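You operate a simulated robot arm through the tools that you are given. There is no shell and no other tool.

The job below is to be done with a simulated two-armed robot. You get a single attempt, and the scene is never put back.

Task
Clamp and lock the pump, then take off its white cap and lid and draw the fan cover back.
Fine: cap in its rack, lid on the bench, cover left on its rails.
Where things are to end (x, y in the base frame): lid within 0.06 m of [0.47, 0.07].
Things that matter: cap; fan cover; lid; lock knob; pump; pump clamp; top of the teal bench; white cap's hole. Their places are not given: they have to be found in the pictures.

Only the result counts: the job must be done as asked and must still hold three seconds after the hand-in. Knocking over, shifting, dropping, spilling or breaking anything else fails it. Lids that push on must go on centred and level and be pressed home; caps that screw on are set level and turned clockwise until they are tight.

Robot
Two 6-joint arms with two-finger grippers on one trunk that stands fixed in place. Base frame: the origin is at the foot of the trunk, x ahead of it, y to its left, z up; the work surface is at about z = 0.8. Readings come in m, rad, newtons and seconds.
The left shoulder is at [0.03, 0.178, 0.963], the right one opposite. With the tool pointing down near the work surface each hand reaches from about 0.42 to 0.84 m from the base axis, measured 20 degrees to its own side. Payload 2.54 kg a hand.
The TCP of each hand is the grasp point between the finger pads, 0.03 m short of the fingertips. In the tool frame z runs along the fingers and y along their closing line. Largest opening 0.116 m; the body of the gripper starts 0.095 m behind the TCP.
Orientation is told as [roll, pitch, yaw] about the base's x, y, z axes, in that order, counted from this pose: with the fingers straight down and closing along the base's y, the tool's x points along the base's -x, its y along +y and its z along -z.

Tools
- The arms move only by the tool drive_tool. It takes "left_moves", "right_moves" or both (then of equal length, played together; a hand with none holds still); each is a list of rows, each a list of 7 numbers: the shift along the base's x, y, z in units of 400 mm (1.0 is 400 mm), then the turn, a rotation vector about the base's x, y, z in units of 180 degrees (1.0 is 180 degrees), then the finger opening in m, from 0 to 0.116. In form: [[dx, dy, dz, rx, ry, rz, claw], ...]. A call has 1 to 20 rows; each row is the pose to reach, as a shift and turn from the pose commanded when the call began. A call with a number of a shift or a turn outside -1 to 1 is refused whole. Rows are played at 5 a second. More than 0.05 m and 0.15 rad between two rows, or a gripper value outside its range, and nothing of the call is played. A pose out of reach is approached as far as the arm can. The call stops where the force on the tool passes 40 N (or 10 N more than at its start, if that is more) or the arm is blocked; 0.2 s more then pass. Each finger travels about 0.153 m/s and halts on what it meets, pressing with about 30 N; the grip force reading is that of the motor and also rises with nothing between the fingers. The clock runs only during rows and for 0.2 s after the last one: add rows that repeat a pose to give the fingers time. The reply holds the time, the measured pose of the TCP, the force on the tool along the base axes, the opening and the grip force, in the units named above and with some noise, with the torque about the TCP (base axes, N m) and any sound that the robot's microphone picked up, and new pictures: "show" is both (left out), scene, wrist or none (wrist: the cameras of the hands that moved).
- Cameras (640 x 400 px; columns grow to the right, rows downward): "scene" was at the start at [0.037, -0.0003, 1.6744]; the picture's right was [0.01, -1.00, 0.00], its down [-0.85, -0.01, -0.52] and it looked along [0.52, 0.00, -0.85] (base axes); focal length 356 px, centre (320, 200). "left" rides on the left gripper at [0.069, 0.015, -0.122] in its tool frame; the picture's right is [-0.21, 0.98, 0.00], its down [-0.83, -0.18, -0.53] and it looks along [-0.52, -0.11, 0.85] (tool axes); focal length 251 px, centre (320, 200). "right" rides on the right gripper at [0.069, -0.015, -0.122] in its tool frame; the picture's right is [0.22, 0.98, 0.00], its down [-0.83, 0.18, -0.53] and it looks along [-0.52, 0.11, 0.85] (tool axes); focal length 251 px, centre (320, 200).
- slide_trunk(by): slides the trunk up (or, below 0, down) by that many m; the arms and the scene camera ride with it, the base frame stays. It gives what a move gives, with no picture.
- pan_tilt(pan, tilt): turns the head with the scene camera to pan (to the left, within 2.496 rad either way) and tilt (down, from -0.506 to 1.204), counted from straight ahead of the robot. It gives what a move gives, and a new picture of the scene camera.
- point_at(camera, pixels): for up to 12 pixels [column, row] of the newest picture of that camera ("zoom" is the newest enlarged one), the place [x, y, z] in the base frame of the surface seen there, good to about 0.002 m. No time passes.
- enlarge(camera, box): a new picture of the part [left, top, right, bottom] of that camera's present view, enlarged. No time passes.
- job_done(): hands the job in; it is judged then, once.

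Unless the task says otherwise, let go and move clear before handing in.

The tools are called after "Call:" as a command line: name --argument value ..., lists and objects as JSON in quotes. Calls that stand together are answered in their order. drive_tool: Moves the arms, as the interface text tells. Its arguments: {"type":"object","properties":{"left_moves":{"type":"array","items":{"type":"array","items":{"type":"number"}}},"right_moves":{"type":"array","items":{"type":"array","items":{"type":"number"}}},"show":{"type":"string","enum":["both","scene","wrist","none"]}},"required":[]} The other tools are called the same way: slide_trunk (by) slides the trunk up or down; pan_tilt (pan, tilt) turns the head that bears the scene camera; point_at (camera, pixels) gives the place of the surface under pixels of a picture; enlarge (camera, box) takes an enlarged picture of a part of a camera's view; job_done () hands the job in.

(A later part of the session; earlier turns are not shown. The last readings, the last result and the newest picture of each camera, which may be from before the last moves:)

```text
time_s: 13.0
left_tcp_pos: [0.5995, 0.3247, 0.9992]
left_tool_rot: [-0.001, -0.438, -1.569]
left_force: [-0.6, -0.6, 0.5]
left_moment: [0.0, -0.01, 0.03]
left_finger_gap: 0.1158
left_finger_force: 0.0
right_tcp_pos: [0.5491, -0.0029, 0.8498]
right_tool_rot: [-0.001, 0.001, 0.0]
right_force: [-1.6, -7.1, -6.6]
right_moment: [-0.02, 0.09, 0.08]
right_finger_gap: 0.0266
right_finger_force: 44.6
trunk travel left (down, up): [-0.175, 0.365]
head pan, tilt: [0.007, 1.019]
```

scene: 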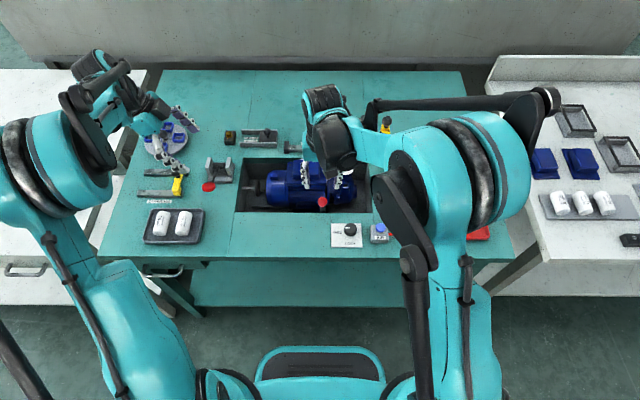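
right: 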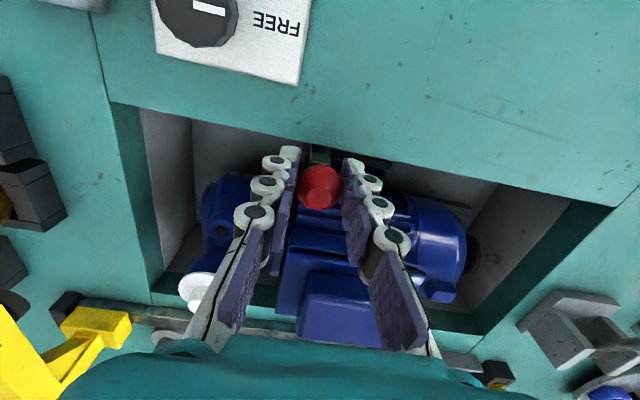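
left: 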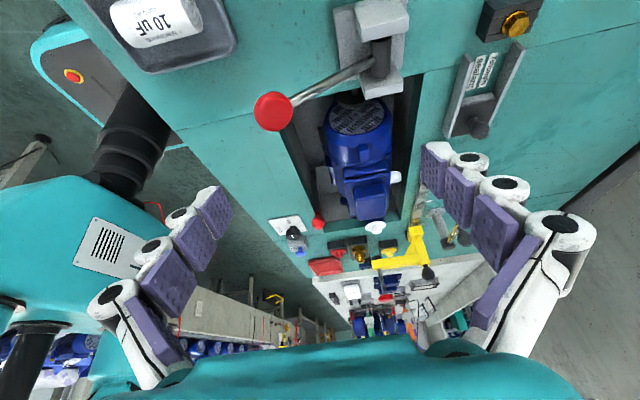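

It moves freely in +x (force only −1.6 N). I'll continue another 16 mm and look.

Call:
drive_tool --right_moves '[[0.01, 0, 0, 0, 0, 0, 0.024], [0.02, 0, 0, 0, 0, 0, 0.024], [0.03, 0, 0, 0, 0, 0, 0.024], [0.04, 0, 0, 0, 0, 0, 0.024]]' --show "both"

Call:
enlarge --camera "right" --box '[260, 130, 380, 230]'

```text
time_s: 14.0
left_tcp_pos: [0.6011, 0.324, 0.9989]
left_tool_rot: [-0.002, -0.435, -1.568]
left_force: [-1.1, -0.8, 0.2]
left_moment: [0.02, 0.01, 0.02]
left_finger_gap: 0.1159
left_finger_force: 0.1
right_tcp_pos: [0.5668, -0.0042, 0.8501]
right_tool_rot: [-0.002, 0.001, -0.001]
right_force: [0.6, -5.2, -25.2]
right_moment: [-0.06, -0.47, -0.04]
right_finger_gap: 0.0264
right_finger_force: 44.8
trunk travel left (down, up): [-0.175, 0.365]
head pan, tilt: [0.007, 1.019]
```

scene: 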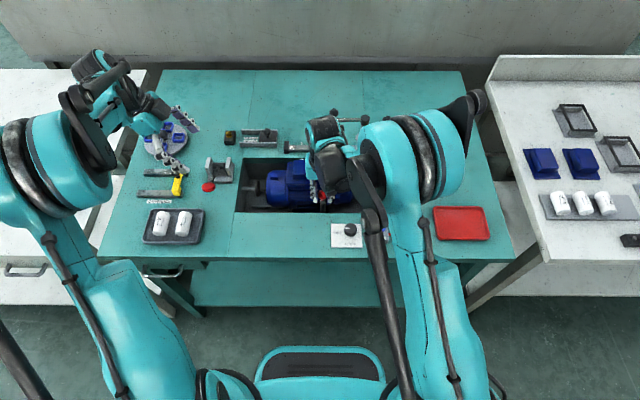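
right: 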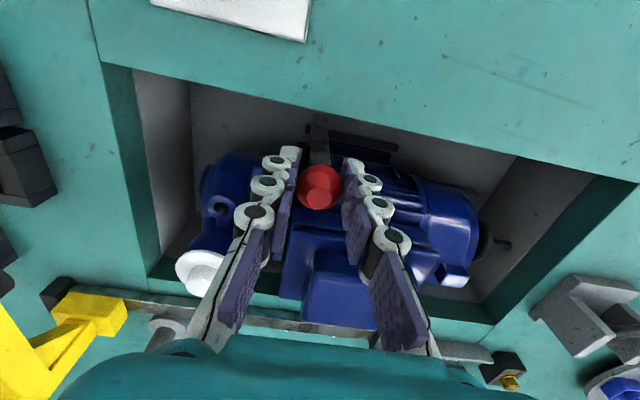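

```text
4.00 times, centred on (320, 180) of right
```

zoom: 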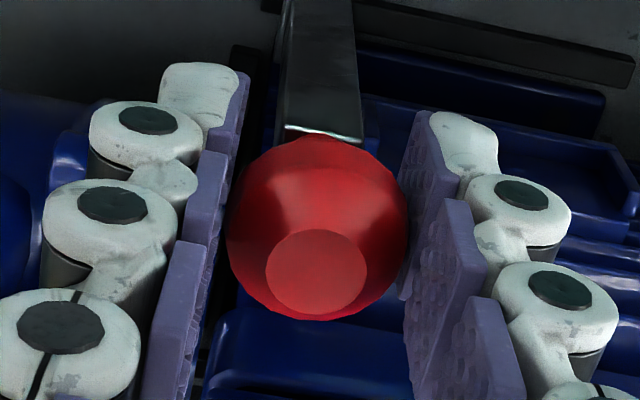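

The lever tilts about a pivot at its bottom (z-force −25 N says the ball is following an arc). I'll lower slightly to follow the arc and continue gently.

Call:
drive_tool --right_moves '[[0.0, 0, -0.005, 0, 0, 0, 0.024], [0.0, 0, -0.01, 0, 0, 0, 0.024]]' --show "none"

```text
time_s: 14.6
left_tcp_pos: [0.5974, 0.3257, 1.0012]
left_tool_rot: [0.001, -0.437, -1.567]
left_force: [0.5, 0.2, 0.1]
left_moment: [-0.01, 0.05, 0.03]
left_finger_gap: 0.1159
left_finger_force: 0.1
right_tcp_pos: [0.564, -0.0026, 0.8506]
right_tool_rot: [0.002, -0.002, -0.001]
right_force: [1.0, -6.1, 27.2]
right_moment: [-0.11, 0.74, 0.02]
right_finger_gap: 0.0268
right_finger_force: 45.1
trunk travel left (down, up): [-0.175, 0.365]
head pan, tilt: [0.007, 1.019]
```

The zero-force height is about 2 mm below the first command, matching a 0.16 m arc about the foot. I'll continue along that arc.

Call:
drive_tool --right_moves '[[0.0, 0, 0.004, 0, 0, 0, 0.024], [0.014, 0, 0.003, 0, 0, 0, 0.024], [0.022, 0, 0.0015, 0, 0, 0, 0.024], [0.03, 0, 0.0, 0, 0, 0, 0.024]]' --show "wrist"

```text
time_s: 15.6
left_tcp_pos: [0.5952, 0.3237, 1.0021]
left_tool_rot: [0.005, -0.437, -1.571]
left_force: [1.0, -0.6, -0.2]
left_moment: [-0.04, -0.01, 0.04]
left_finger_gap: 0.116
left_finger_force: 0.1
right_tcp_pos: [0.5732, -0.0023, 0.8498]
right_tool_rot: [0.0, 0.001, 0.0]
right_force: [-13.0, -9.6, 30.7]
right_moment: [-0.15, 0.24, -0.04]
right_finger_gap: 0.0265
right_finger_force: 44.9
trunk travel left (down, up): [-0.175, 0.365]
head pan, tilt: [0.007, 1.019]
```

right: 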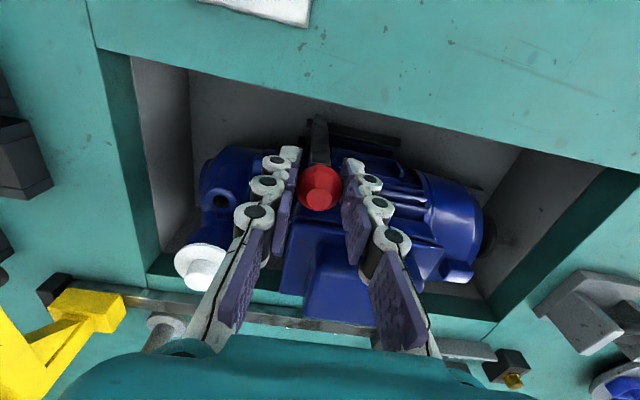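

Resistance appeared (fx −13, fz +31), perhaps the stop. I'll zoom in to see the jaw and the fingers' clearance.

Call:
enlarge --camera "right" --box '[270, 100, 370, 220]'

Call:
enlarge --camera "left" --box '[290, 120, 420, 240]'

Call:
point_at --camera "right" --pixels '[[320, 190], [320, 160], [320, 140], [320, 125], [316, 120], [335, 130]]'

```text
3.33 times, centred on (320, 160) of right
```

zoom: 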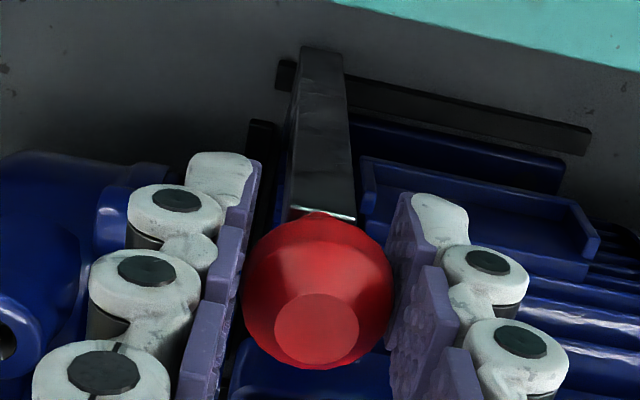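

```text
3.33 times, centred on (355, 180) of left
```

zoom: 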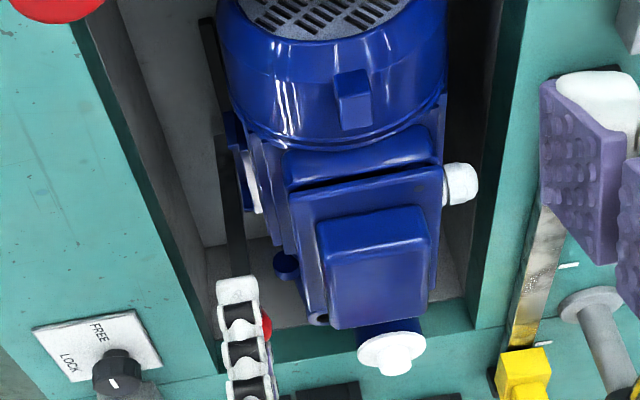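

```text
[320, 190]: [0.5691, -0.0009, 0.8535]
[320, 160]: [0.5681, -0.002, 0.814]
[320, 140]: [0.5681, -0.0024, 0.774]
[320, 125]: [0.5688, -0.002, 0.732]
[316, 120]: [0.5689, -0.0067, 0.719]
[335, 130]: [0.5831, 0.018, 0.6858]
```

The bar's face is vertical at x≈0.568 (was 0.537), so the clamp slides in +x and has travelled ~31 mm. I'll correct height and press a few mm further to find its stop.

Call:
drive_tool --right_moves '[[0.0, 0, 0.005, 0, 0, 0, 0.024], [0.005, 0, 0.005, 0, 0, 0, 0.024], [0.01, 0, 0.005, 0, 0, 0, 0.024]]' --show "none"

Call:
point_at --camera "right" --pixels '[[320, 160], [320, 140], [320, 125]]'

```text
time_s: 16.4
left_tcp_pos: [0.5975, 0.323, 1.0]
left_tool_rot: [0.001, -0.438, -1.568]
left_force: [-0.2, 0.4, 0.2]
left_moment: [0.03, -0.02, -0.01]
left_finger_gap: 0.1159
left_finger_force: 0.1
right_tcp_pos: [0.5768, -0.0027, 0.8504]
right_tool_rot: [0.001, 0.005, -0.001]
right_force: [-33.4, -14.6, -12.2]
right_moment: [-0.19, 0.47, -0.07]
right_finger_gap: 0.0267
right_finger_force: 45.0
trunk travel left (down, up): [-0.175, 0.365]
head pan, tilt: [0.007, 1.019]
```

```text
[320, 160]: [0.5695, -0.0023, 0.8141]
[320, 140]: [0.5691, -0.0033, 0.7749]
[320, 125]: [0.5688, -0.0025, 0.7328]
```

It's firmly at the stop (−33 N, bar no longer advancing). I'll ease the pressure off, open the fingers, and rise, then check that the clamp stays.

Call:
drive_tool --right_moves '[[-0.006, 0.001, -0.002, 0, 0, 0, 0.024], [-0.008, 0.001, -0.002, 0, 0, 0, 0.04], [-0.008, 0.001, -0.002, 0, 0, 0, 0.06], [-0.008, 0.001, 0.06, 0, 0, 0, 0.06], [-0.008, 0.001, 0.14, 0, 0, 0, 0.06], [-0.008, 0.001, 0.22, 0, 0, 0, 0.06]]' --show "both"

Call:
enlarge --camera "right" --box '[220, 60, 440, 220]'

```text
time_s: 17.8
left_tcp_pos: [0.5988, 0.325, 0.9992]
left_tool_rot: [0.0, -0.436, -1.569]
left_force: [0.4, 0.4, -0.3]
left_moment: [0.0, -0.01, 0.0]
left_finger_gap: 0.116
left_finger_force: 0.1
right_tcp_pos: [0.5746, -0.0026, 0.9376]
right_tool_rot: [-0.001, 0.001, -0.001]
right_force: [-0.3, 0.3, -0.5]
right_moment: [-0.02, -0.01, 0.02]
right_finger_gap: 0.0601
right_finger_force: 0.1
trunk travel left (down, up): [-0.175, 0.365]
head pan, tilt: [0.007, 1.019]
```

scene: 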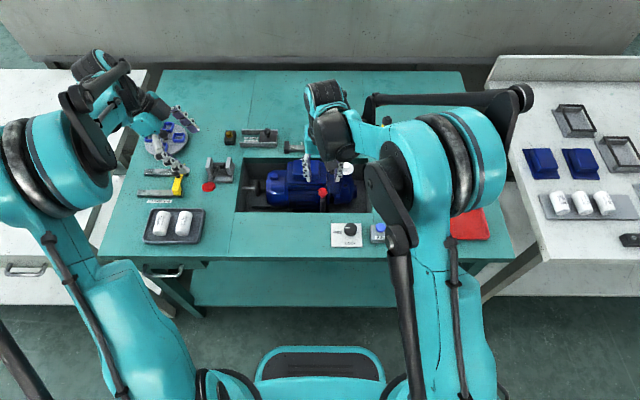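
right: 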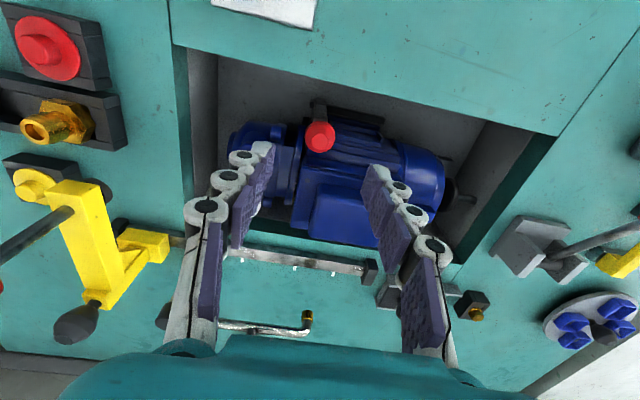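

```text
2.50 times, centred on (330, 140) of right
```

zoom: 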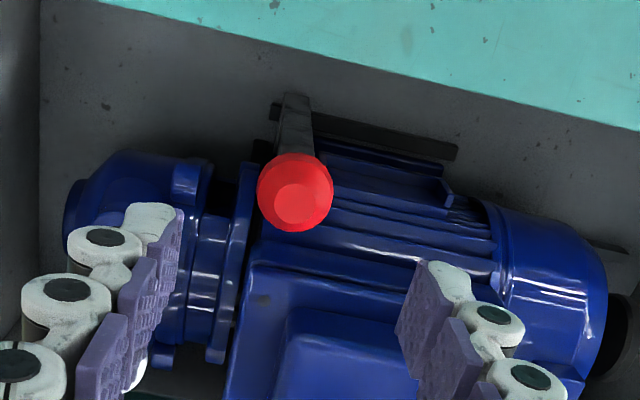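

The clamp stays engaged (ball now at scene (323,190)). Next is the lock knob: zoom on it for its centre, size and pointer direction.

Call:
enlarge --camera "scene" --box '[325, 215, 375, 252]'

Call:
point_at --camera "zoom" --pixels '[[310, 150], [270, 150], [355, 150], [312, 110], [312, 190], [345, 130], [280, 145], [312, 240], [145, 175], [230, 320], [250, 210], [370, 200]]'

Call:
point_at --camera "scene" --pixels '[[323, 188], [323, 200], [347, 168], [310, 172], [275, 185], [357, 188]]'

```text
10.81 times, centred on (350, 234) of scene
```

zoom: 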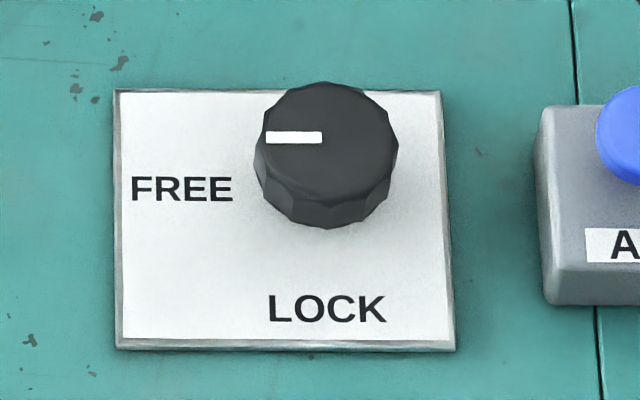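

```text
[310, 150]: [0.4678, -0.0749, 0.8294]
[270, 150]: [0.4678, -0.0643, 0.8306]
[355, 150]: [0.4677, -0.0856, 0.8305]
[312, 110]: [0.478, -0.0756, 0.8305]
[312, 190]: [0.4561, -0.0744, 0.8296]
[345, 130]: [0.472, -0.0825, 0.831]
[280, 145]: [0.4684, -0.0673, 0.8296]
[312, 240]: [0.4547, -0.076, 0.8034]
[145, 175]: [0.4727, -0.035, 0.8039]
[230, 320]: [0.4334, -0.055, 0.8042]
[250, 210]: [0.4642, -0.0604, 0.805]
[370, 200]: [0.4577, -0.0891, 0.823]
```

```text
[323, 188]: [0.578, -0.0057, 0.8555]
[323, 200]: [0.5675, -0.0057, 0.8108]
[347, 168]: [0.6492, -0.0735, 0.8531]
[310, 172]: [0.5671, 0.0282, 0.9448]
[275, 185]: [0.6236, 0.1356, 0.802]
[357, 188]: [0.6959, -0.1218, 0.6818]
```

Knob centre is about [0.4675,-0.0752], top z 0.830, pointer toward FREE (+y); LOCK is toward −x, i.e. a +90° turn about z. I'll move the right hand above it.

Call:
drive_tool --right_moves '[[-0.06, -0.04, 0, 0, 0, 0, 0.06], [-0.12, -0.08, 0, 0, 0, 0, 0.06], [-0.18, -0.12, 0, 0, 0, 0, 0.06], [-0.23, -0.16, -0.02, 0, 0, 0, 0.06], [-0.268, -0.1815, -0.05, 0, 0, 0, 0.06]]' --show "both"

```text
time_s: 19.0
left_tcp_pos: [0.5997, 0.325, 0.9993]
left_tool_rot: [0.0, -0.437, -1.57]
left_force: [-0.5, -0.4, 1.0]
left_moment: [-0.02, 0.02, 0.03]
left_finger_gap: 0.1162
left_finger_force: 0.0
right_tcp_pos: [0.4686, -0.0738, 0.9172]
right_tool_rot: [0.0, 0.001, 0.002]
right_force: [0.0, 0.1, -0.2]
right_moment: [0.0, -0.01, 0.0]
right_finger_gap: 0.06
right_finger_force: 0.1
trunk travel left (down, up): [-0.175, 0.365]
head pan, tilt: [0.007, 1.019]
```

scene: 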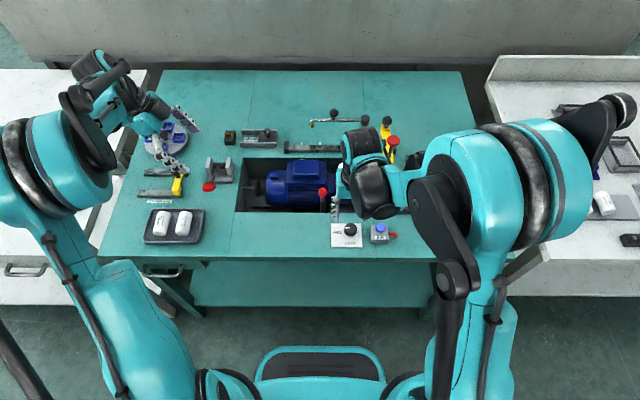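
right: 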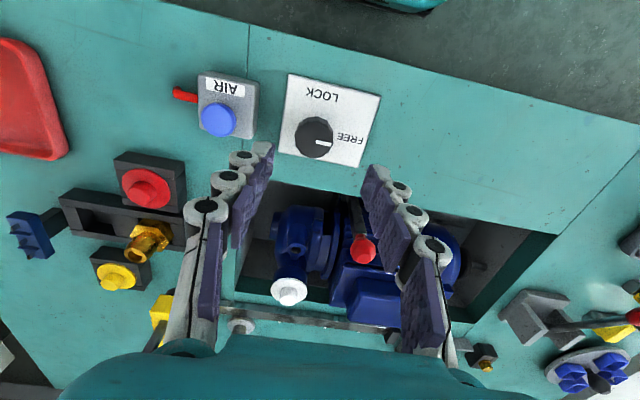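

Aligned over the knob (right view (314,137)). Descending to z≈0.840 and closing on it.

Call:
drive_tool --right_moves '[[0, -0.002, -0.06, 0, 0, 0, 0.06], [0, -0.002, -0.12, 0, 0, 0, 0.06], [0, -0.002, -0.17, 0, 0, 0, 0.06], [0, -0.002, -0.193, 0, 0, 0, 0.06], [0, -0.002, -0.193, 0, 0, 0, 0.036], [0, -0.002, -0.193, 0, 0, 0, 0.03], [0, -0.002, -0.193, 0, 0, 0, 0.03]]' --show "both"

```text
time_s: 20.6
left_tcp_pos: [0.5986, 0.3245, 0.9994]
left_tool_rot: [-0.002, -0.437, -1.568]
left_force: [-0.5, -0.1, 0.1]
left_moment: [-0.01, -0.04, -0.03]
left_finger_gap: 0.1162
left_finger_force: 0.1
right_tcp_pos: [0.4702, -0.0762, 0.8372]
right_tool_rot: [0.001, 0.0, 0.0]
right_force: [-0.2, -10.7, 0.5]
right_moment: [-0.28, -0.03, 0.01]
right_finger_gap: 0.0375
right_finger_force: 5.6
trunk travel left (down, up): [-0.175, 0.365]
head pan, tilt: [0.007, 1.019]
```

scene: 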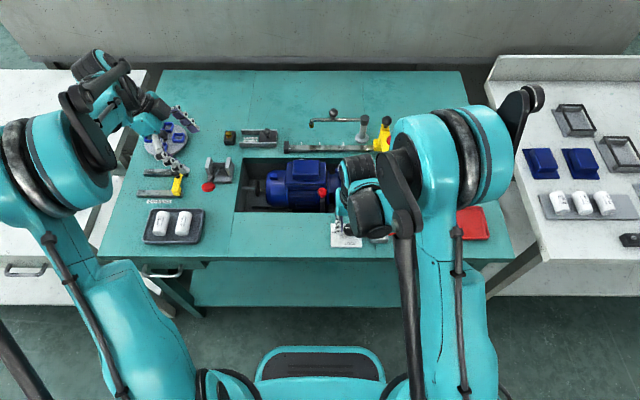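
right: 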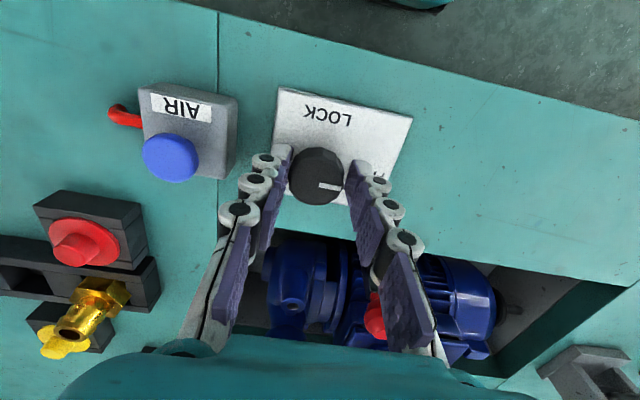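

Only one finger is touching (gap 0.0375, fy −10.7), so the knob lies slightly to −y of the TCP. I'll shift −2 mm in y and close on.

Call:
drive_tool --right_moves '[[-0.003, -0.004, 0, 0, 0, 0, 0.03], [-0.003, -0.004, 0, 0, 0, 0, 0.028], [-0.003, -0.004, 0, 0, 0, 0, 0.028]]' --show "wrist"

```text
time_s: 21.4
left_tcp_pos: [0.6007, 0.3253, 0.9999]
left_tool_rot: [-0.002, -0.435, -1.569]
left_force: [0.2, 0.2, -0.4]
left_moment: [0.01, -0.05, 0.0]
left_finger_gap: 0.1158
left_finger_force: 0.0
right_tcp_pos: [0.4707, -0.0768, 0.8391]
right_tool_rot: [0.0, -0.002, 0.001]
right_force: [4.0, -10.0, -1.6]
right_moment: [-0.22, -0.09, 0.03]
right_finger_gap: 0.0352
right_finger_force: 5.0
trunk travel left (down, up): [-0.175, 0.365]
head pan, tilt: [0.007, 1.019]
```

right: 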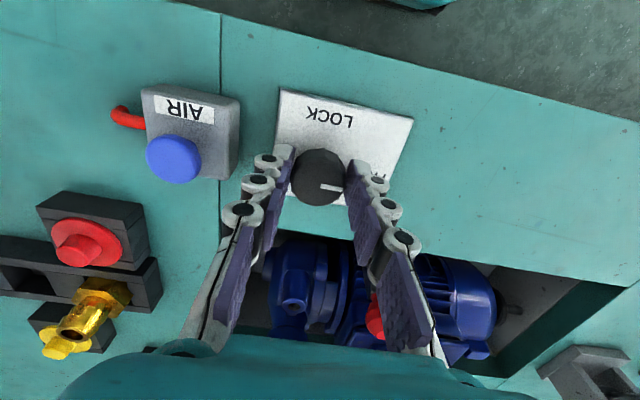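

Gap is 0.0352 with low grip force; I'll nudge another millimetre to −y and command tighter to see whether both pads seat.

Call:
drive_tool --right_moves '[[0, -0.002, 0, 0, 0, 0, 0.02], [0, -0.002, 0, 0, 0, 0, 0.02], [0, -0.002, 0, 0, 0, 0, 0.02], [0, -0.002, 0, 0, 0, 0, 0.02]]' --show "wrist"

Call:
enlarge --camera "right" --box '[240, 120, 400, 240]'

```text
time_s: 22.4
left_tcp_pos: [0.5991, 0.3235, 0.9991]
left_tool_rot: [-0.002, -0.436, -1.568]
left_force: [0.1, -0.1, -0.3]
left_moment: [-0.05, -0.05, -0.01]
left_finger_gap: 0.1157
left_finger_force: 0.1
right_tcp_pos: [0.4707, -0.0786, 0.8395]
right_tool_rot: [-0.001, 0.0, 0.001]
right_force: [8.5, -12.6, 0.3]
right_moment: [-0.31, -0.32, 0.04]
right_finger_gap: 0.0326
right_finger_force: 45.3
trunk travel left (down, up): [-0.175, 0.365]
head pan, tilt: [0.007, 1.019]
```

right: 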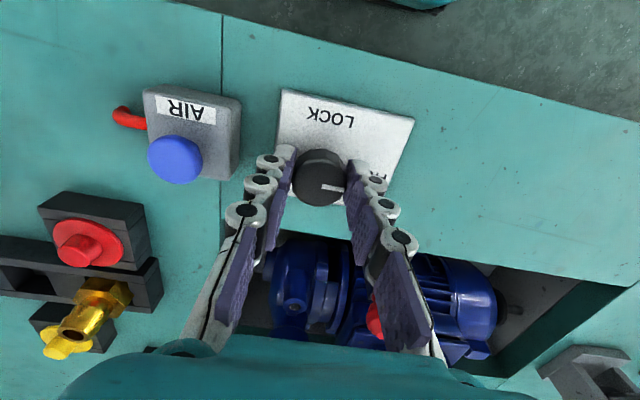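

```text
3.33 times, centred on (320, 180) of right
```

zoom: 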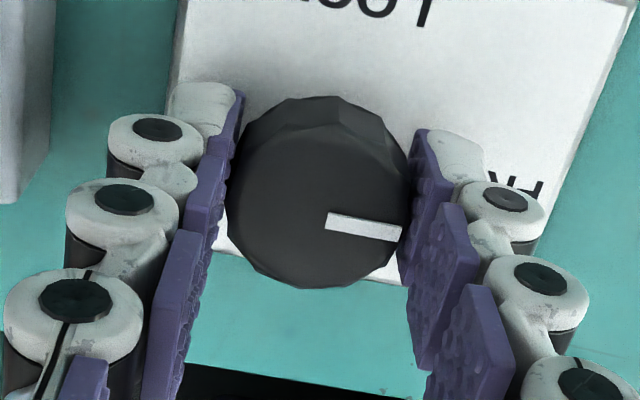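

Both pads grip now (45 N, gap 0.0326). I'll turn +45° about z first while watching torque and the pointer.

Call:
drive_tool --right_moves '[[0.001, -0.003, 0, 0, 0, 0.04, 0.02], [0.001, -0.003, 0, 0, 0, 0.08, 0.02], [0.001, -0.003, 0, 0, 0, 0.12, 0.02], [0.001, -0.003, 0, 0, 0, 0.16, 0.02], [0.001, -0.003, 0, 0, 0, 0.2, 0.02], [0.001, -0.003, 0, 0, 0, 0.24, 0.02]]' --show "wrist"

Call:
enlarge --camera "right" --box '[240, 120, 400, 240]'

```text
time_s: 23.8
left_tcp_pos: [0.6002, 0.3253, 0.9988]
left_tool_rot: [-0.002, -0.437, -1.568]
left_force: [0.2, -0.9, 0.0]
left_moment: [0.01, -0.01, 0.0]
left_finger_gap: 0.1162
left_finger_force: 0.0
right_tcp_pos: [0.4707, -0.0801, 0.8391]
right_tool_rot: [-0.001, 0.001, 0.755]
right_force: [10.8, -11.4, -2.2]
right_moment: [-0.35, -0.17, -0.02]
right_finger_gap: 0.0326
right_finger_force: 45.0
trunk travel left (down, up): [-0.175, 0.365]
head pan, tilt: [0.007, 1.019]
```

right: 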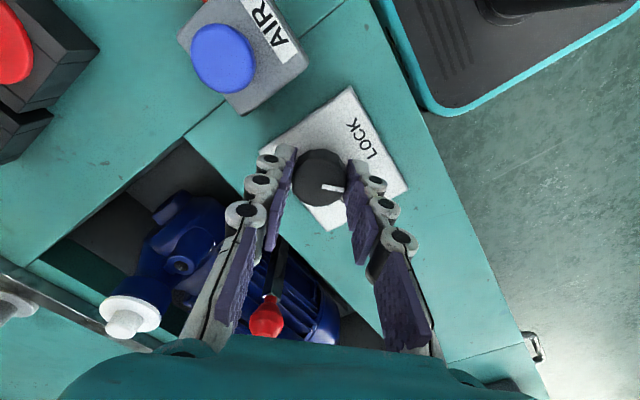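

```text
3.33 times, centred on (320, 180) of right
```

zoom: 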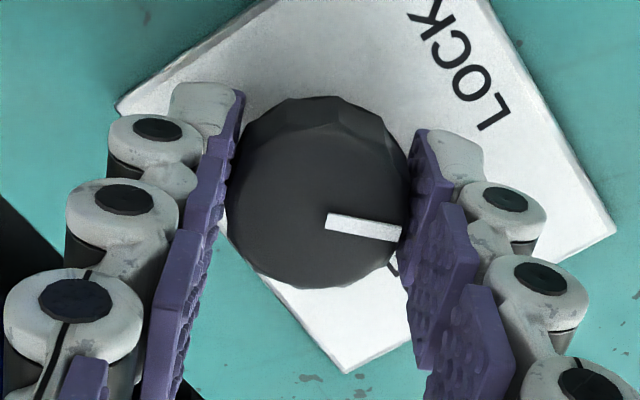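

The knob follows the gripper exactly (pointer fixed in the hand, plate rotated ~43°), torque tiny. Continuing to 90°.

Call:
drive_tool --right_moves '[[0, 0.001, 0, 0, 0, 0.04, 0.02], [0, 0.002, 0, 0, 0, 0.08, 0.02], [0, 0.003, 0, 0, 0, 0.12, 0.02], [0, 0.003, 0, 0, 0, 0.16, 0.02], [0, 0.003, 0, 0, 0, 0.2, 0.02], [0, 0.003, 0, 0, 0, 0.23, 0.02], [0, 0.003, 0, 0, 0, 0.26, 0.02]]' --show "wrist"

Call:
enlarge --camera "right" --box '[240, 120, 400, 240]'

```text
time_s: 25.2
left_tcp_pos: [0.598, 0.3249, 0.9996]
left_tool_rot: [-0.003, -0.437, -1.568]
left_force: [-0.1, 0.6, 0.8]
left_moment: [-0.01, -0.02, -0.01]
left_finger_gap: 0.1161
left_finger_force: 0.1
right_tcp_pos: [0.47, -0.0794, 0.8383]
right_tool_rot: [-0.008, 0.004, 1.446]
right_force: [9.8, -11.9, -2.9]
right_moment: [-0.33, -0.46, -0.07]
right_finger_gap: 0.0327
right_finger_force: 44.9
trunk travel left (down, up): [-0.175, 0.365]
head pan, tilt: [0.007, 1.019]
stopped in row 6 (right hand): the force on the tool passed its limit at 41 N (the readings are from after the stop); the commanded pose is now the measured one
```

right: 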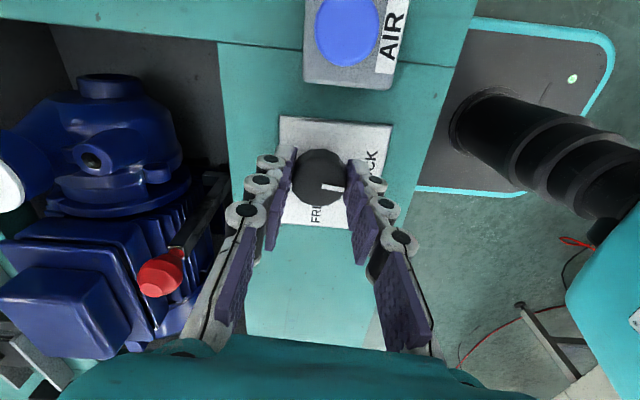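

```text
3.33 times, centred on (320, 180) of right
```

zoom: 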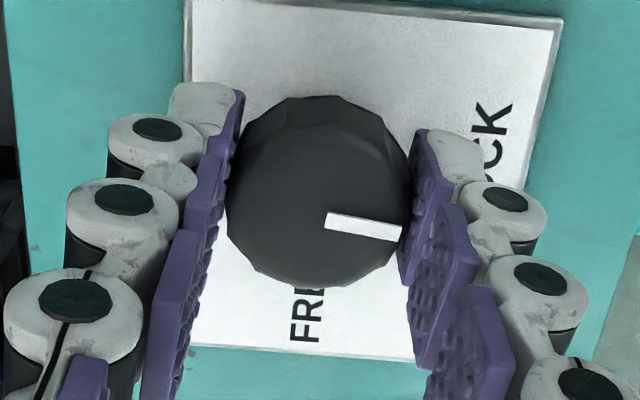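

It stopped near 83° with a force spike. I'll check the scene for any contact and the knob's pointer before finishing the turn.

Call:
drive_tool --right_moves '[[0, 0, 0, 0, 0, 0, 0.02]]' --show "both"

Call:
enlarge --camera "left" --box '[240, 180, 420, 300]'

```text
time_s: 25.6
left_tcp_pos: [0.5993, 0.3247, 0.9987]
left_tool_rot: [-0.002, -0.438, -1.57]
left_force: [0.8, -0.1, 0.3]
left_moment: [-0.01, -0.02, -0.01]
left_finger_gap: 0.1163
left_finger_force: 0.0
right_tcp_pos: [0.4713, -0.0791, 0.8401]
right_tool_rot: [-0.005, 0.005, 1.45]
right_force: [14.6, -13.3, -1.7]
right_moment: [-1.3, -0.51, -0.05]
right_finger_gap: 0.0328
right_finger_force: 45.0
trunk travel left (down, up): [-0.175, 0.365]
head pan, tilt: [0.007, 1.019]
```

scene: 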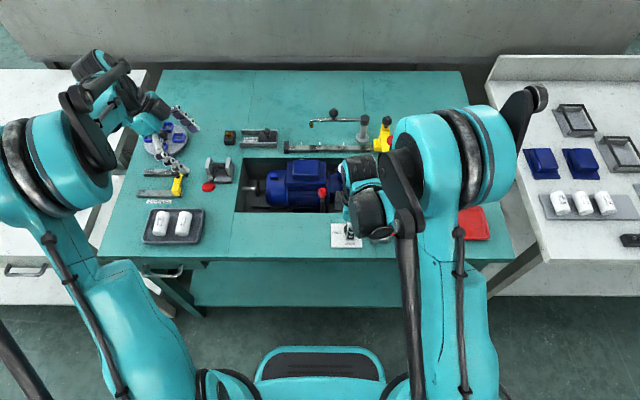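
right: 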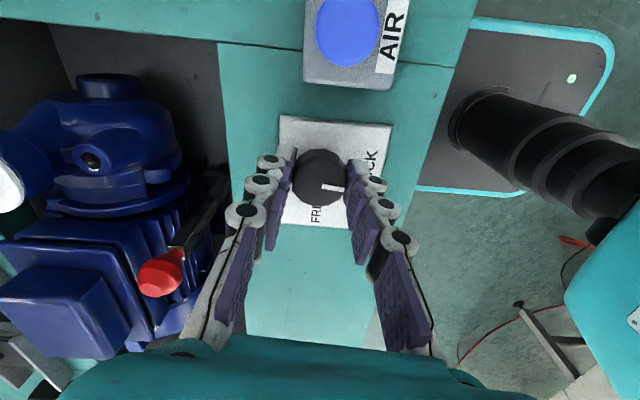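

```text
3.33 times, centred on (330, 240) of left
```

zoom: 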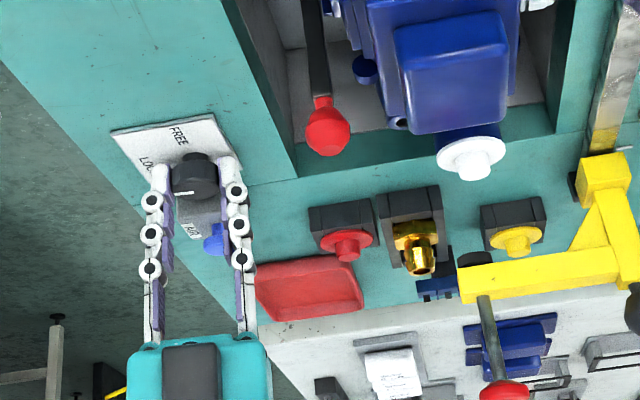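

No collision is visible; the force came from holding slightly off-centre. I'll relax a little (toward +x, −y) and try the last few degrees in small steps.

Call:
drive_tool --right_moves '[[0.002, -0.002, 0, 0, 0, 0.01, 0.02], [0.002, -0.002, 0, 0, 0, 0.02, 0.02], [0.002, -0.002, 0, 0, 0, 0.03, 0.02], [0.002, -0.002, 0, 0, 0, 0.04, 0.02]]' --show "wrist"

Call:
enlarge --camera "right" --box '[240, 120, 400, 240]'

```text
time_s: 26.6
left_tcp_pos: [0.6011, 0.3239, 0.9985]
left_tool_rot: [-0.001, -0.437, -1.569]
left_force: [0.0, 1.0, -0.5]
left_moment: [0.03, -0.01, -0.01]
left_finger_gap: 0.116
left_finger_force: 0.1
right_tcp_pos: [0.473, -0.0798, 0.8394]
right_tool_rot: [-0.004, 0.003, 1.574]
right_force: [9.7, -13.5, -10.9]
right_moment: [-0.39, -0.37, -0.29]
right_finger_gap: 0.0327
right_finger_force: 45.0
trunk travel left (down, up): [-0.175, 0.365]
head pan, tilt: [0.007, 1.019]
```

right: 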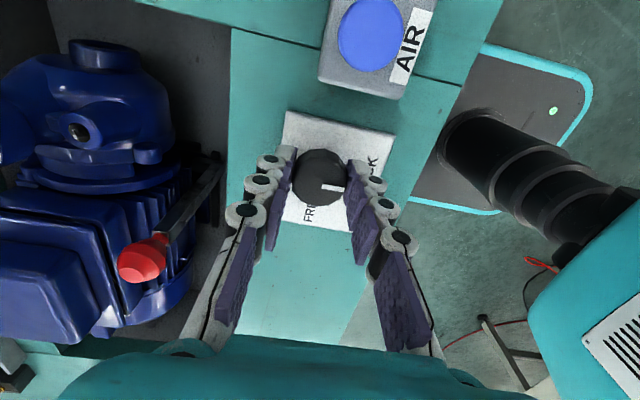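

```text
3.33 times, centred on (320, 180) of right
```

zoom: 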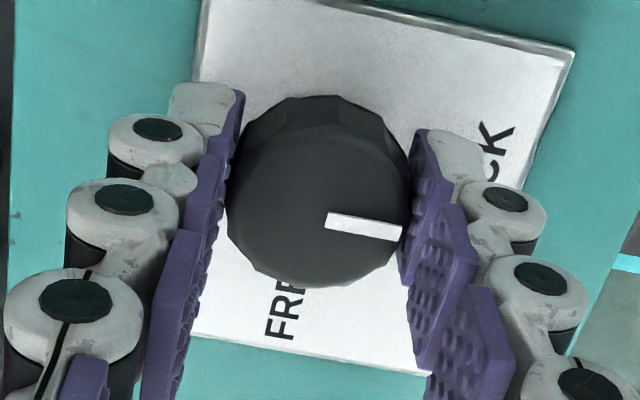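

The hand has turned the full 90° and the torque is beginning to rise (at the stop). Releasing the knob and rising to check the pointer.

Call:
drive_tool --right_moves '[[0, 0, 0, 0, 0, 0, 0.04], [0, 0, 0, 0, 0, 0, 0.06], [0, 0, 0, 0, 0, 0, 0.06], [0, 0, 0.08, 0, 0, 0, 0.06], [0, 0, 0.18, 0, 0, 0, 0.06], [0, 0, 0.28, 0, 0, 0, 0.06]]' --show "both"

Call:
enlarge --camera "right" --box '[240, 60, 400, 200]'

```text
time_s: 28.0
left_tcp_pos: [0.5982, 0.3249, 1.0006]
left_tool_rot: [0.001, -0.436, -1.569]
left_force: [-0.1, 0.2, 1.0]
left_moment: [0.0, -0.04, 0.0]
left_finger_gap: 0.1159
left_finger_force: 0.0
right_tcp_pos: [0.4714, -0.078, 0.9538]
right_tool_rot: [-0.005, 0.0, 1.575]
right_force: [-0.6, 0.0, 0.2]
right_moment: [0.0, -0.01, -0.02]
right_finger_gap: 0.06
right_finger_force: 0.1
trunk travel left (down, up): [-0.175, 0.365]
head pan, tilt: [0.007, 1.019]
```

scene: 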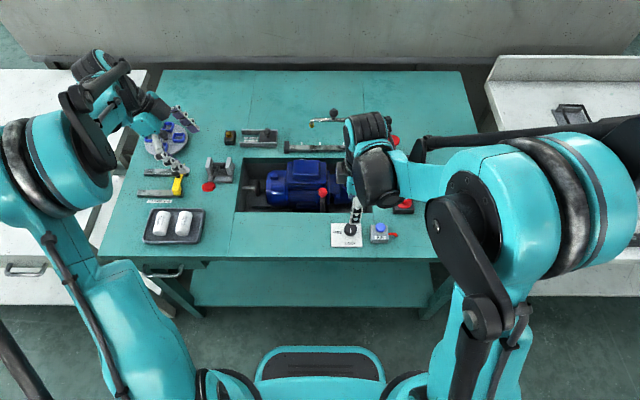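
right: 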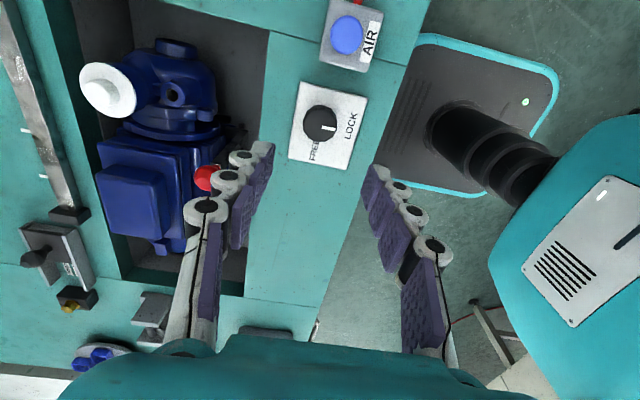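

```text
2.86 times, centred on (320, 130) of right
```

zoom: 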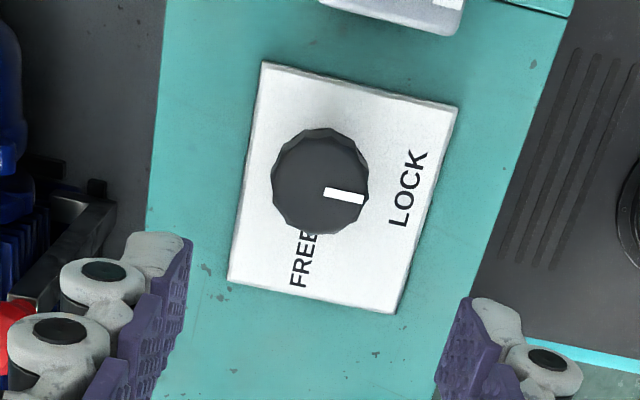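

The pointer now aims at LOCK. Next I'll study the white cap and its rack; zooming in scene on both.

Call:
enlarge --camera "left" --box '[340, 200, 420, 260]'

Call:
enlarge --camera "right" --box '[70, 30, 230, 140]'

Call:
enlarge --camera "scene" --box '[385, 145, 460, 220]'

```text
6.67 times, centred on (380, 230) of left
```

zoom: 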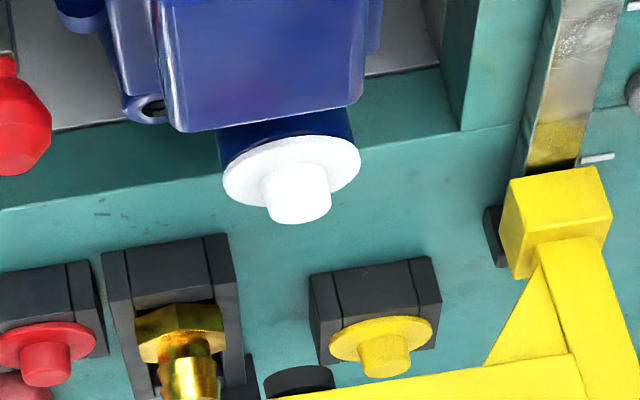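

```text
3.64 times, centred on (150, 85) of right
```

zoom: 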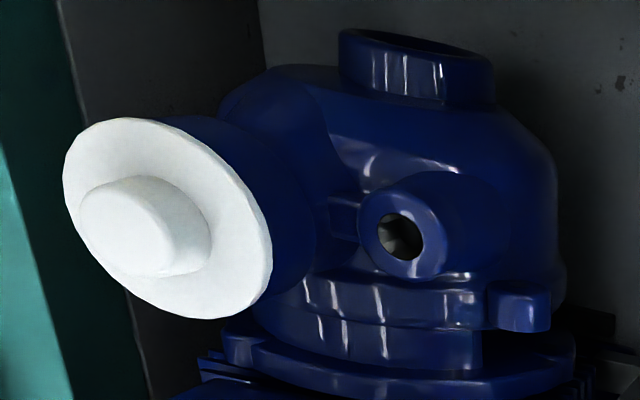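

```text
5.33 times, centred on (422, 182) of scene
```

zoom: 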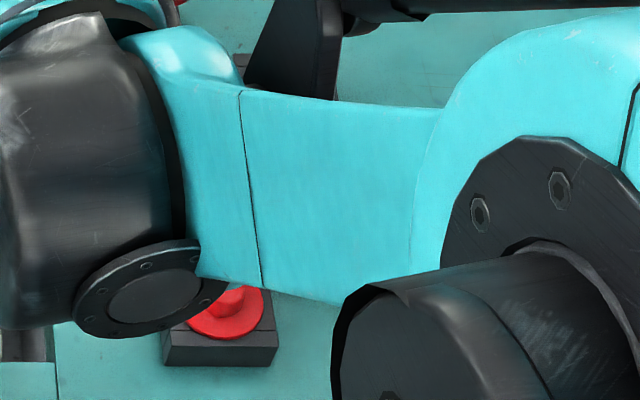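

The cap is a flanged plug with a knob; each rack spot is a square frame, with the empty one in the two-slot bar. I'll raise the right hand, untwist it to yaw 0 and move over the cap/rack for close measurement.

Call:
drive_tool --right_moves '[[0.0, 0, 0.04, 0, 0, -0.042, 0.06], [0.0, 0, 0.08, 0, 0, -0.084, 0.06], [0.0, 0, 0.12, 0, 0, -0.126, 0.06], [0.02, -0.01, 0.16, 0, 0, -0.168, 0.06], [0.06, -0.02, 0.2, 0, 0, -0.21, 0.06], [0.1, -0.03, 0.24, 0, 0, -0.252, 0.06], [0.14, -0.05, 0.24, 0, 0, -0.294, 0.06], [0.18, -0.07, 0.24, 0, 0, -0.336, 0.06], [0.22, -0.09, 0.24, 0, 0, -0.378, 0.06], [0.25, -0.12, 0.24, 0, 0, -0.42, 0.06], [0.25, -0.15, 0.24, 0, 0, -0.462, 0.06], [0.25, -0.18, 0.24, 0, 0, -0.501, 0.06]]' --show "both"

```text
time_s: 30.6
left_tcp_pos: [0.5995, 0.3249, 1.0]
left_tool_rot: [-0.001, -0.434, -1.57]
left_force: [0.2, -0.1, 0.0]
left_moment: [0.0, 0.03, 0.04]
left_finger_gap: 0.1161
left_finger_force: 0.0
right_tcp_pos: [0.5715, -0.151, 1.0458]
right_tool_rot: [-0.005, 0.004, 0.001]
right_force: [0.8, -0.8, 0.2]
right_moment: [0.0, -0.02, -0.05]
right_finger_gap: 0.06
right_finger_force: 0.2
trunk travel left (down, up): [-0.175, 0.365]
head pan, tilt: [0.007, 1.019]
```

scene: 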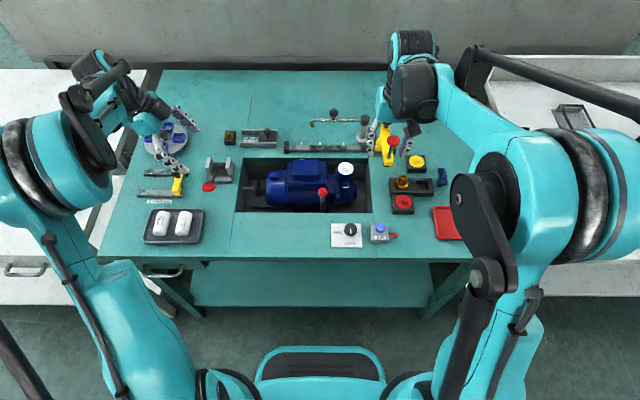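
right: 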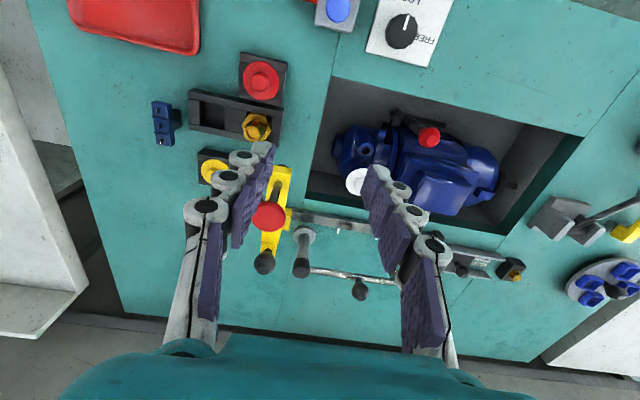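

Rack and cap are both visible now. I'll zoom on the rack and the cap in the scene and wrist views and measure them, plus check the knob pointer.

Call:
enlarge --camera "scene" --box '[385, 170, 450, 215]'

Call:
point_at --camera "zoom" --pixels '[[320, 90], [385, 90], [320, 145], [385, 145], [350, 115], [300, 110], [405, 110], [350, 70], [350, 160], [265, 130], [160, 50], [420, 160]]'

Call:
enlarge --camera "right" --box '[180, 70, 300, 150]'

Call:
enlarge --camera "scene" --box '[325, 150, 370, 180]'

Call:
point_at --camera "zoom" --pixels '[[315, 235], [285, 235], [345, 235], [315, 270], [240, 240], [390, 240], [315, 180], [315, 310], [260, 240], [370, 240], [290, 330], [340, 340]]'

Call:
enlarge --camera "scene" --box '[325, 215, 375, 252]'

```text
8.89 times, centred on (418, 192) of scene
```

zoom: 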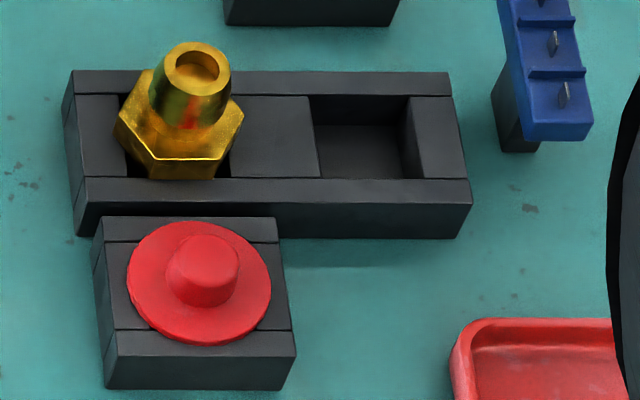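

```text
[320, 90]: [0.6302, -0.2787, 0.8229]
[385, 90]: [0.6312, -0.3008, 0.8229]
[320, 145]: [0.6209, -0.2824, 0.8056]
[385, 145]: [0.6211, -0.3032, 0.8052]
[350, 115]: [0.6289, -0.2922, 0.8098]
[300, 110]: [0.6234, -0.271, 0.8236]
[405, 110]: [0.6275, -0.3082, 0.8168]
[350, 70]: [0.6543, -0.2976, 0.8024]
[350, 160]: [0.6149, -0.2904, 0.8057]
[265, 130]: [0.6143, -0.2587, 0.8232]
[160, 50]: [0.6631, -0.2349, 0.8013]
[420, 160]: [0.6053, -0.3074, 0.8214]
```

```text
5.00 times, centred on (240, 110) of right
```

zoom: 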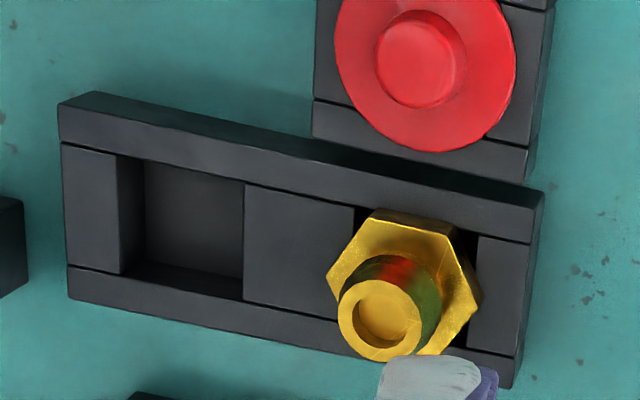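

```text
13.33 times, centred on (348, 165) of scene
```

zoom: 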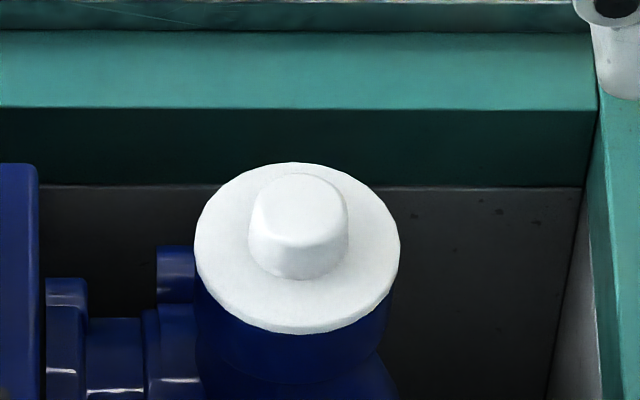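

```text
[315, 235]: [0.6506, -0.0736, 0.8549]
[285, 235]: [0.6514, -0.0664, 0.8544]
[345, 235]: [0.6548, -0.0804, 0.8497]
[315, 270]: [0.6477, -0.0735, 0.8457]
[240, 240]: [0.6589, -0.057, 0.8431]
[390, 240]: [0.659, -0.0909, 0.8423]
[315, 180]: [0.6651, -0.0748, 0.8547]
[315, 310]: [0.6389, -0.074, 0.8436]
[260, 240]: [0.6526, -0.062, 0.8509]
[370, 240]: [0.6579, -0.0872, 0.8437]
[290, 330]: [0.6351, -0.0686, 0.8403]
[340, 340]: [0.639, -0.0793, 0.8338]
```

```text
10.81 times, centred on (350, 234) of scene
```

zoom: 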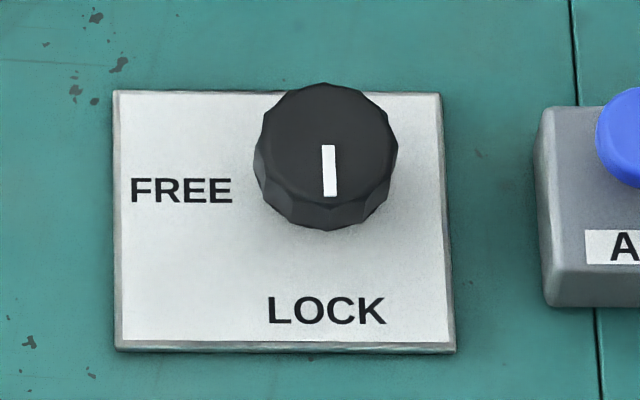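

The knob points straight at LOCK. Cap centre is about [0.657,-0.070] (knob top z 0.855, flange z 0.843), and the empty hole's centre is about [0.613,-0.292], top z 0.823. I'll move the right hand over the cap.

Call:
drive_tool --right_moves '[[0.04, 0.05, 0, 0, 0, 0, 0.06], [0.09, 0.1, 0, 0, 0, 0, 0.06], [0.14, 0.15, 0, 0, 0, 0, 0.06], [0.19, 0.19, 0, 0, 0, 0, 0.06], [0.214, 0.2025, -0.06, 0, 0, 0, 0.05], [0.214, 0.2025, -0.14, 0, 0, 0, 0.05], [0.214, 0.2025, -0.22, 0, 0, 0, 0.05], [0.214, 0.2025, -0.28, 0, 0, 0, 0.05]]' --show "both"

Call:
enlarge --camera "right" --box '[220, 80, 420, 240]'

```text
time_s: 32.4
left_tcp_pos: [0.5996, 0.3248, 0.9992]
left_tool_rot: [-0.001, -0.435, -1.568]
left_force: [0.3, -1.0, -0.2]
left_moment: [-0.02, 0.0, 0.01]
left_finger_gap: 0.1159
left_finger_force: 0.0
right_tcp_pos: [0.6573, -0.071, 0.9339]
right_tool_rot: [-0.006, 0.003, 0.004]
right_force: [0.1, -0.1, -1.0]
right_moment: [-0.03, 0.0, 0.01]
right_finger_gap: 0.0496
right_finger_force: 0.0
trunk travel left (down, up): [-0.175, 0.365]
head pan, tilt: [0.007, 1.019]
```

scene: 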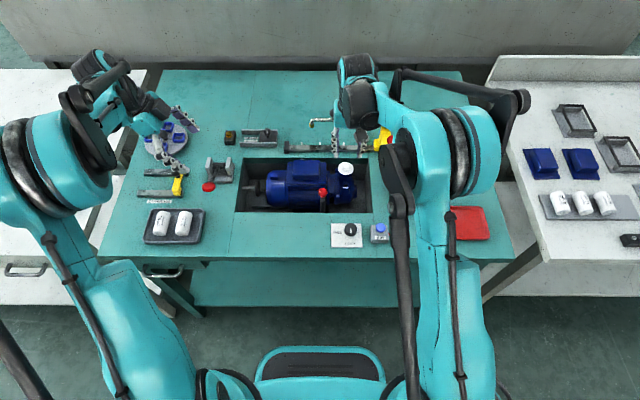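
right: 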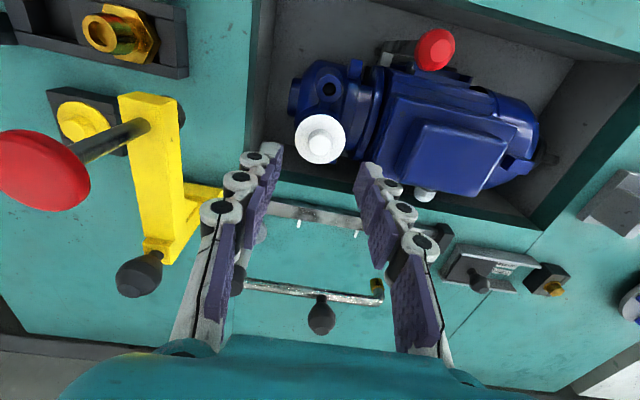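

```text
2.50 times, centred on (320, 160) of right
```

zoom: 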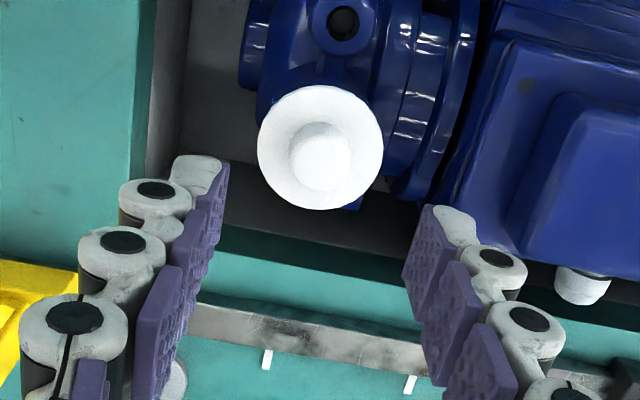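

I'll verify the cap centre from this wrist view.

Call:
point_at --camera "zoom" --pixels '[[320, 165], [295, 165], [347, 165], [320, 140], [320, 185], [262, 150], [380, 150], [320, 92], [320, 205], [320, 110]]'

```text
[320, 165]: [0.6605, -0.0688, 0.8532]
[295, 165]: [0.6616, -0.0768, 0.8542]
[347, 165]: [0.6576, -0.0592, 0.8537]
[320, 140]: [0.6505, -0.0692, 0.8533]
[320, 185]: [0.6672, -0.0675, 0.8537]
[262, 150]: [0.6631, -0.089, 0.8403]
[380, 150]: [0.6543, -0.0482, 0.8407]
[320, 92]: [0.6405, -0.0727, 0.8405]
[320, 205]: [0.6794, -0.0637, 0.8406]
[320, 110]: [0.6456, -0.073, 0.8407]
```

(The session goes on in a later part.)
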